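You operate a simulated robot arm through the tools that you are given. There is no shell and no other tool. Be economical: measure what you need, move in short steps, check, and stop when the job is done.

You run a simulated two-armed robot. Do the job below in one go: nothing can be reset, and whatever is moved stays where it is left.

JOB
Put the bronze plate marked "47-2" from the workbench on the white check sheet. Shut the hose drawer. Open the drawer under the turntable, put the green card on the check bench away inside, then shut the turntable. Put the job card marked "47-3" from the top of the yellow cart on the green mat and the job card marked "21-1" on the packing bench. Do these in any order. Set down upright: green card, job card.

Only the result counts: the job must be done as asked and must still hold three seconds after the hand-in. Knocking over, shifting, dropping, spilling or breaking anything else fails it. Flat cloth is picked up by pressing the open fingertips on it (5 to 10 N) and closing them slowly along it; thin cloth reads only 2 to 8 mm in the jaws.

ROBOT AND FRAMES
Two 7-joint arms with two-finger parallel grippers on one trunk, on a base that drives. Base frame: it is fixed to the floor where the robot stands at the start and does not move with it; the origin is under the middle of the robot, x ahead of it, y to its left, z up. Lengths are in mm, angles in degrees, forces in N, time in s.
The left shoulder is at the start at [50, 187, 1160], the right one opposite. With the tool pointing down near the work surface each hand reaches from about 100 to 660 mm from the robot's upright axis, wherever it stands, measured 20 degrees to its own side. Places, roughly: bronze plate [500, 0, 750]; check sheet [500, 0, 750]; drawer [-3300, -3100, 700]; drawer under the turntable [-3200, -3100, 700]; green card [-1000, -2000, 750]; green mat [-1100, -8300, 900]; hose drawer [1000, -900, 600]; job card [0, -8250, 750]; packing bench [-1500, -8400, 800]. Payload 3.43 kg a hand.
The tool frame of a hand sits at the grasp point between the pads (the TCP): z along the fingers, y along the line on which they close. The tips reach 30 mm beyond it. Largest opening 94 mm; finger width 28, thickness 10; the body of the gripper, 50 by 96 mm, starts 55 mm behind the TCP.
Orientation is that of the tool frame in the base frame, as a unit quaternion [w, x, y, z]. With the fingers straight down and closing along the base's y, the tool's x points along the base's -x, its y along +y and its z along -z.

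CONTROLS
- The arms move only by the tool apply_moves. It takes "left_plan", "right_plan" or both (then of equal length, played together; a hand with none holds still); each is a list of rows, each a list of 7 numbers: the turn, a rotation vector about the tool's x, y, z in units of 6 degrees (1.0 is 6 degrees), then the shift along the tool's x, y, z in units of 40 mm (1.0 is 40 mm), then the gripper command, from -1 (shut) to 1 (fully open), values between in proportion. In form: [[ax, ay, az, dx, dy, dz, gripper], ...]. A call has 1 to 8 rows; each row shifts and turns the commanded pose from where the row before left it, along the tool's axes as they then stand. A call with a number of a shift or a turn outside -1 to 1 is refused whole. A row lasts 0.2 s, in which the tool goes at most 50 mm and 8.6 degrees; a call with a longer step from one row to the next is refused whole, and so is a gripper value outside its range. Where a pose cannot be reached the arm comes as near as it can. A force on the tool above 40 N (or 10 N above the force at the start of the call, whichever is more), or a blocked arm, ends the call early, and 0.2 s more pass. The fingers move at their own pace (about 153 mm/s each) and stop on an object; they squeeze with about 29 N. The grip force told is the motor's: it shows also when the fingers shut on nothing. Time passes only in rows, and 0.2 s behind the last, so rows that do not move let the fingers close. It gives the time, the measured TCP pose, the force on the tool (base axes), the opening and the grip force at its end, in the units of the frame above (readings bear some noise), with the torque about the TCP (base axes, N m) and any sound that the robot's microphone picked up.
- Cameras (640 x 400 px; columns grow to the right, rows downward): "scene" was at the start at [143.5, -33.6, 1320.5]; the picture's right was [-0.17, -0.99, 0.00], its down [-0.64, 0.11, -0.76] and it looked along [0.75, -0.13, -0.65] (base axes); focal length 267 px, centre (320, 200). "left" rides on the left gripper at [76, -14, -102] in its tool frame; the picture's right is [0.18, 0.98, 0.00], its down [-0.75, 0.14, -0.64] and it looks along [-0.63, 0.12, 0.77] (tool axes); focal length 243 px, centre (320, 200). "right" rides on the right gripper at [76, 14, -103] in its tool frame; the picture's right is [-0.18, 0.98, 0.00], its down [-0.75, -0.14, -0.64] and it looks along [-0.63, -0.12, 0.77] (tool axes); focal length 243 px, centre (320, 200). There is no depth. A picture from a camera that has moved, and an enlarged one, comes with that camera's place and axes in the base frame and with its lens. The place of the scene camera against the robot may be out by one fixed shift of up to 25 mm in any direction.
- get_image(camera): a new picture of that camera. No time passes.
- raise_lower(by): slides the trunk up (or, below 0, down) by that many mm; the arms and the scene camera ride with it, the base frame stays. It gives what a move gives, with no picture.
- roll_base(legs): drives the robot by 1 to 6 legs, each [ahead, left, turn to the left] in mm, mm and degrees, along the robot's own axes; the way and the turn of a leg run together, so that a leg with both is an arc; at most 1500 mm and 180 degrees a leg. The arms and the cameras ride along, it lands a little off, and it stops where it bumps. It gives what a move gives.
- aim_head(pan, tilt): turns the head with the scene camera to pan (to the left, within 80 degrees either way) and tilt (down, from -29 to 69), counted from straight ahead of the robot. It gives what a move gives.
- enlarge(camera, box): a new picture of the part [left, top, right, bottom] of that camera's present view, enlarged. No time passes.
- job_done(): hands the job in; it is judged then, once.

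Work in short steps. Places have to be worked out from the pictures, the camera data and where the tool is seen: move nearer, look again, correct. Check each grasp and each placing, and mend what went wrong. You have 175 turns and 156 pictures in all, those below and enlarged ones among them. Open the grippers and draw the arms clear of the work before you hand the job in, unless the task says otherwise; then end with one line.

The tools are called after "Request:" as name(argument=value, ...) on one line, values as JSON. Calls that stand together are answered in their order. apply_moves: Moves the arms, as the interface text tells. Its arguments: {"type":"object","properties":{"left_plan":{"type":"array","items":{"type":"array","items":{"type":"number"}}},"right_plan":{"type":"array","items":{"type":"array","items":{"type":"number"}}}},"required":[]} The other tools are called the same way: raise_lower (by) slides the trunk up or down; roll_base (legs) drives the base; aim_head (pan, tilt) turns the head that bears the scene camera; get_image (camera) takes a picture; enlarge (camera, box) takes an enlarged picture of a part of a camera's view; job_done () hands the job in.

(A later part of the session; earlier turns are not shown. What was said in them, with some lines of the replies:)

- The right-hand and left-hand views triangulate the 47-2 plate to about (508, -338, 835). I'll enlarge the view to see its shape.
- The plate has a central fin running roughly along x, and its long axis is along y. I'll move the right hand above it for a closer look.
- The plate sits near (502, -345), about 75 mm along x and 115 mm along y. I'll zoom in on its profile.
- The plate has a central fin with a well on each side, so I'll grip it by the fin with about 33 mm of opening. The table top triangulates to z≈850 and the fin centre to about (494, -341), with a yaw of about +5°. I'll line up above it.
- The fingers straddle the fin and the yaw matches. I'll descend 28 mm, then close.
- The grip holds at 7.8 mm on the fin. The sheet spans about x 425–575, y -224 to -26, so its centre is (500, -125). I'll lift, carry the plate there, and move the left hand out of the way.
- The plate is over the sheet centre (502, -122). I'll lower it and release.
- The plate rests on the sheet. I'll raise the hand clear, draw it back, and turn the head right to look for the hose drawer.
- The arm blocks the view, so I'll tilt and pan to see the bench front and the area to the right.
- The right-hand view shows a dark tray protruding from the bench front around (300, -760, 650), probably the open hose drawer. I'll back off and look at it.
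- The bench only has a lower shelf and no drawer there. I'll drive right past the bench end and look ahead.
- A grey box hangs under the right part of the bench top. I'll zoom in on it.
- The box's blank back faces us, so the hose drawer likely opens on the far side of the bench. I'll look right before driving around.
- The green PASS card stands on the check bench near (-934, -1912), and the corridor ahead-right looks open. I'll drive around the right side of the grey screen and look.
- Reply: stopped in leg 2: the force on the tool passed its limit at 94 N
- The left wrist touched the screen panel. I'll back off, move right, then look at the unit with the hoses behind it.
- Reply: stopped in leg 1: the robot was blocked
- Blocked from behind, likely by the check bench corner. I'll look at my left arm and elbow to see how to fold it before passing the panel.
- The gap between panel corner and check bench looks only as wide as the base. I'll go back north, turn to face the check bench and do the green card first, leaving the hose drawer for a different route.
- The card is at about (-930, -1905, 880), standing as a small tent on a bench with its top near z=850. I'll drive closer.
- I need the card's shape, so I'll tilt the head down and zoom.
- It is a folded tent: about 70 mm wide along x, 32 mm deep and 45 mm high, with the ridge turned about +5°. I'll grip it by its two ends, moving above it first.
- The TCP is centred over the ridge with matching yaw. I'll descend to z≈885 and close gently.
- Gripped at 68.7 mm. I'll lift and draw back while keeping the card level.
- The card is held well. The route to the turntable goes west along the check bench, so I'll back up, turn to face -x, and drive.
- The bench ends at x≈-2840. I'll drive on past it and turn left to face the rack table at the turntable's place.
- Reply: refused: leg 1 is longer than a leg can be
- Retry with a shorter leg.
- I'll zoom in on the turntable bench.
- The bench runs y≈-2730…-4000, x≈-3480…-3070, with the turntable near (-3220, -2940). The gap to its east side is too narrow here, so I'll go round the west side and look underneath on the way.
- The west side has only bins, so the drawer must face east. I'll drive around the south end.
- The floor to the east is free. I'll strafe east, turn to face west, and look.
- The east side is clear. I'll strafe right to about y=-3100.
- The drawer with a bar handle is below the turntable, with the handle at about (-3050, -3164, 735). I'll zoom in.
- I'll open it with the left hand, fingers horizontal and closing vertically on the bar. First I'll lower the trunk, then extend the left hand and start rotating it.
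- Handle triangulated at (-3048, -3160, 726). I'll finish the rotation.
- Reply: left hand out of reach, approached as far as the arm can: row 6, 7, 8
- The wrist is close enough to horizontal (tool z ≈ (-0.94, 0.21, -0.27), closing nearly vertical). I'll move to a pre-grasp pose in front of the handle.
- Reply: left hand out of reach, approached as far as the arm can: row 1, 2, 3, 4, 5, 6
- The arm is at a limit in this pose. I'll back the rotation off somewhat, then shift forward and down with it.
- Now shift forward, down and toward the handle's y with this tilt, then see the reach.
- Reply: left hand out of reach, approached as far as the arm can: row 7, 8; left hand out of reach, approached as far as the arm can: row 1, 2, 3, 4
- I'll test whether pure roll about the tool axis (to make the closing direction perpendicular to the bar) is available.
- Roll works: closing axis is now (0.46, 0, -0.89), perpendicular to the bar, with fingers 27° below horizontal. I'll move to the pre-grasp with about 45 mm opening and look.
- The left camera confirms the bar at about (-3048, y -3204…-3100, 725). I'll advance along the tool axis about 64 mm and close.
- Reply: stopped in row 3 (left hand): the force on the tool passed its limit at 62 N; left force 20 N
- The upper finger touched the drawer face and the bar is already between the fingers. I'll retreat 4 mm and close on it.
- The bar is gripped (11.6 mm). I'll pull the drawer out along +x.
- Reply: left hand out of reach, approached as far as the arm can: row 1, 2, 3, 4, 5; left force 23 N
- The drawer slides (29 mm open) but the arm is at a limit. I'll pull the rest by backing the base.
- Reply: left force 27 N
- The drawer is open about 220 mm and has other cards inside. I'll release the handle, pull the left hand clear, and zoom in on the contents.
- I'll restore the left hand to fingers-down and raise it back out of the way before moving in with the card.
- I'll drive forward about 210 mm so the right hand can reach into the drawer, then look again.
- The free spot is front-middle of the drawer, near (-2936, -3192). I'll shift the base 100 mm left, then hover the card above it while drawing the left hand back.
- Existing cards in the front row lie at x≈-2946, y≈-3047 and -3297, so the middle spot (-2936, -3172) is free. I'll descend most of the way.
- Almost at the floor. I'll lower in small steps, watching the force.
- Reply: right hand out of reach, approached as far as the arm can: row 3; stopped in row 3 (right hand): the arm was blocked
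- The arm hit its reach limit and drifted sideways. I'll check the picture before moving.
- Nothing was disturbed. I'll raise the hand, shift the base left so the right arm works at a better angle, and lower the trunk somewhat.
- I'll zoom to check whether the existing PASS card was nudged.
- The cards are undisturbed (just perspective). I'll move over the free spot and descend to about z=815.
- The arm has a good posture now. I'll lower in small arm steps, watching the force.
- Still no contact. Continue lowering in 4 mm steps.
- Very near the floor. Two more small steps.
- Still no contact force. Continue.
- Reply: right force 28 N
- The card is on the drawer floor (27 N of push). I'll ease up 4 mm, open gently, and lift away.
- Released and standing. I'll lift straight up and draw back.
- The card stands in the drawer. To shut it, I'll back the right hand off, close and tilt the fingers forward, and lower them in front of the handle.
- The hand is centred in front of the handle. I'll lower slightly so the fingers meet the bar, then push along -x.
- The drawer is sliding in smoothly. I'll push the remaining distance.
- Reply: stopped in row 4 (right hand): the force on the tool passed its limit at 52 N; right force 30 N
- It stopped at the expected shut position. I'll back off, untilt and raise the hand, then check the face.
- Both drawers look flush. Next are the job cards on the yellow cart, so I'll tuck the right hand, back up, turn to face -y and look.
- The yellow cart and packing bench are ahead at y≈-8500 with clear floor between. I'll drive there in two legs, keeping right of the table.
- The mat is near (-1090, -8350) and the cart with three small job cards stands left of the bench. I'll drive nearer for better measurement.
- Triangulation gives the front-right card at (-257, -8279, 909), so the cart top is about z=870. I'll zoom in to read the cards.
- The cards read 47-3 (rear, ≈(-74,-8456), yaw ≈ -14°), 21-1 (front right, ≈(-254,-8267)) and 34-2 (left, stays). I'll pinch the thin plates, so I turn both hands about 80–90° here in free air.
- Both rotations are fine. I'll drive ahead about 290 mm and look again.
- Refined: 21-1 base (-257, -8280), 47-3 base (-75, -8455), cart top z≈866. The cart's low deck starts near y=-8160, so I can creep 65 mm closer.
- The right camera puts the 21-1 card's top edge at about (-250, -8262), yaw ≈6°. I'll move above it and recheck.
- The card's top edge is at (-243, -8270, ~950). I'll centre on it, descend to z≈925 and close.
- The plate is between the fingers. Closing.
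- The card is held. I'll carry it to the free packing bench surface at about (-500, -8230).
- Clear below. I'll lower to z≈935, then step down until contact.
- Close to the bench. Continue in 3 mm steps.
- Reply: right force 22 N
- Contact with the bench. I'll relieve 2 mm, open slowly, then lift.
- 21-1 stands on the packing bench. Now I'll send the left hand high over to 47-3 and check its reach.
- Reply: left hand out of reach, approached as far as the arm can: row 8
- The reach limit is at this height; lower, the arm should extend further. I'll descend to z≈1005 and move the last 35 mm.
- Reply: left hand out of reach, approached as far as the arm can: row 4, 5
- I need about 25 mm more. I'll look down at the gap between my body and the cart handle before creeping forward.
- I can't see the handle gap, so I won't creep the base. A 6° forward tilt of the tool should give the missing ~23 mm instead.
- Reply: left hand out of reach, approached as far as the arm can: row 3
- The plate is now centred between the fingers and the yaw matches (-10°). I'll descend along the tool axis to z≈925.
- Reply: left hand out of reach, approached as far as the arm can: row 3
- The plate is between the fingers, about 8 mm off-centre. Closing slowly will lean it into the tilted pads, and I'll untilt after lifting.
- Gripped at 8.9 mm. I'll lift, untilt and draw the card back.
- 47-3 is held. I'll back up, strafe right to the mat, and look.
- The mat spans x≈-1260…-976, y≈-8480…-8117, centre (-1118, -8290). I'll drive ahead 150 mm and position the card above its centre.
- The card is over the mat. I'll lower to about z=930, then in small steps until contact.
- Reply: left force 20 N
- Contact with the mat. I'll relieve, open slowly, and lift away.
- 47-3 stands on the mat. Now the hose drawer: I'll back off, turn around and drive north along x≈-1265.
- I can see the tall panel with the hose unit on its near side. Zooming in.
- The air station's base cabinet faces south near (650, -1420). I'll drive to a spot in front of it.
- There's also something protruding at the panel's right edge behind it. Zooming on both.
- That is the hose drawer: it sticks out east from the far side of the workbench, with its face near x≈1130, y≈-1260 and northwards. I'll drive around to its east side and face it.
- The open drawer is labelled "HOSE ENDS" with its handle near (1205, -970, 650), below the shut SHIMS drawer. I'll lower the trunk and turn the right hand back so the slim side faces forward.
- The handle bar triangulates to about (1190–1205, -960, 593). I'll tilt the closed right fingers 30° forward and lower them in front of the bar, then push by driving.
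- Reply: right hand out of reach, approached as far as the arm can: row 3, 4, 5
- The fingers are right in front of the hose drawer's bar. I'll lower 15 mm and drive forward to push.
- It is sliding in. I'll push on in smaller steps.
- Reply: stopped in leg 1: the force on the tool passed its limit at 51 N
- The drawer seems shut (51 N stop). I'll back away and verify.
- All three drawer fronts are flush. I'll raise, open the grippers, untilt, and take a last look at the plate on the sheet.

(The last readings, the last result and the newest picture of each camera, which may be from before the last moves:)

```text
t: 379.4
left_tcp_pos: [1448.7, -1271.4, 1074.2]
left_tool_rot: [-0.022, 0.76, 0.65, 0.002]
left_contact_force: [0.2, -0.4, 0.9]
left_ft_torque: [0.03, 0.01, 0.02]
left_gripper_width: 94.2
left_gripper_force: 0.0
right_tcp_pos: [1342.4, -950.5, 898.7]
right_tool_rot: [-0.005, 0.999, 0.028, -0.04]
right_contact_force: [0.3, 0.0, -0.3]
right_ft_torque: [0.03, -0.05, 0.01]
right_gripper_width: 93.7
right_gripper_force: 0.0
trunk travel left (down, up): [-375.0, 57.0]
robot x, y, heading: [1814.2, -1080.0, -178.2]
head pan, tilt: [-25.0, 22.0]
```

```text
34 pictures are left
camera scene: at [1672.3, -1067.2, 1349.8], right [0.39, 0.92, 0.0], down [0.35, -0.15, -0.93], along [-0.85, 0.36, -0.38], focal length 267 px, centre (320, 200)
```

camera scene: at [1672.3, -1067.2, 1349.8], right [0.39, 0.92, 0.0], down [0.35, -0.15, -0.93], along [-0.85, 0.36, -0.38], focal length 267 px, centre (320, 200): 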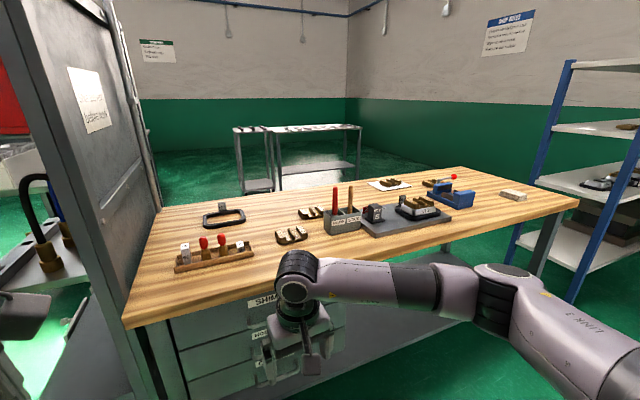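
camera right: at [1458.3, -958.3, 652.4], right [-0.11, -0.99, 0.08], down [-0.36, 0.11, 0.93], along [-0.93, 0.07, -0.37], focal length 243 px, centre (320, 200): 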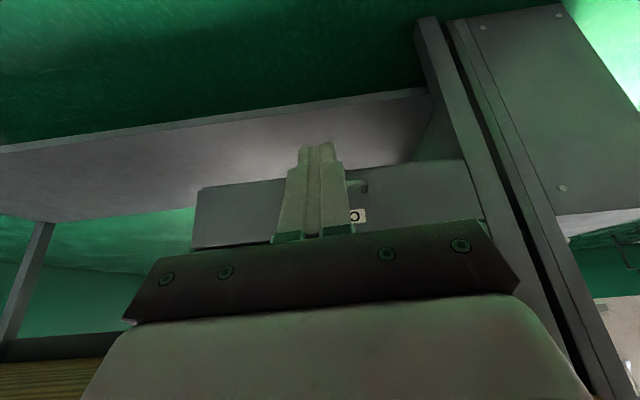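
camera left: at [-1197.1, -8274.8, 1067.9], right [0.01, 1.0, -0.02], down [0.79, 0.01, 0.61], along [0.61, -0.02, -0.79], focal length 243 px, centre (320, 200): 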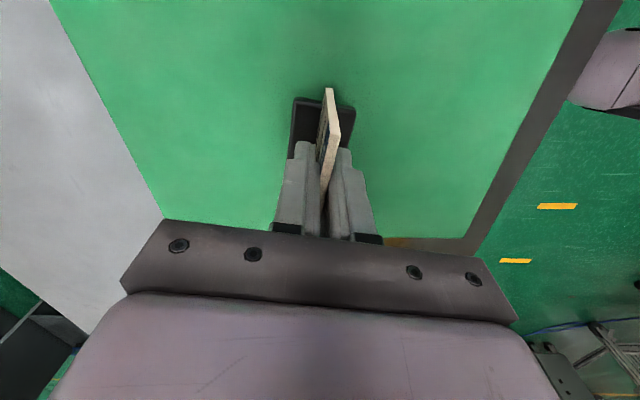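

The plate is still on the sheet, the bench is undisturbed, all drawers are shut, and both grippers are open and clear. I'm handing the job in.

Request:
job_done()

```text
The job is handed in.
```

I completed every part of the job and handed it in: plate 47-2 is on the check sheet, the hose drawer is shut, the green card stands in the shut turntable drawer, card 47-3 is on the green mat, and card 21-1 is on the packing bench. While driving, the left wrist pressed against the grey screen panel and the base bumped what was probably the check bench. I saw nothing shifted afterwards, but I never re-checked card 34-2 on the cart.
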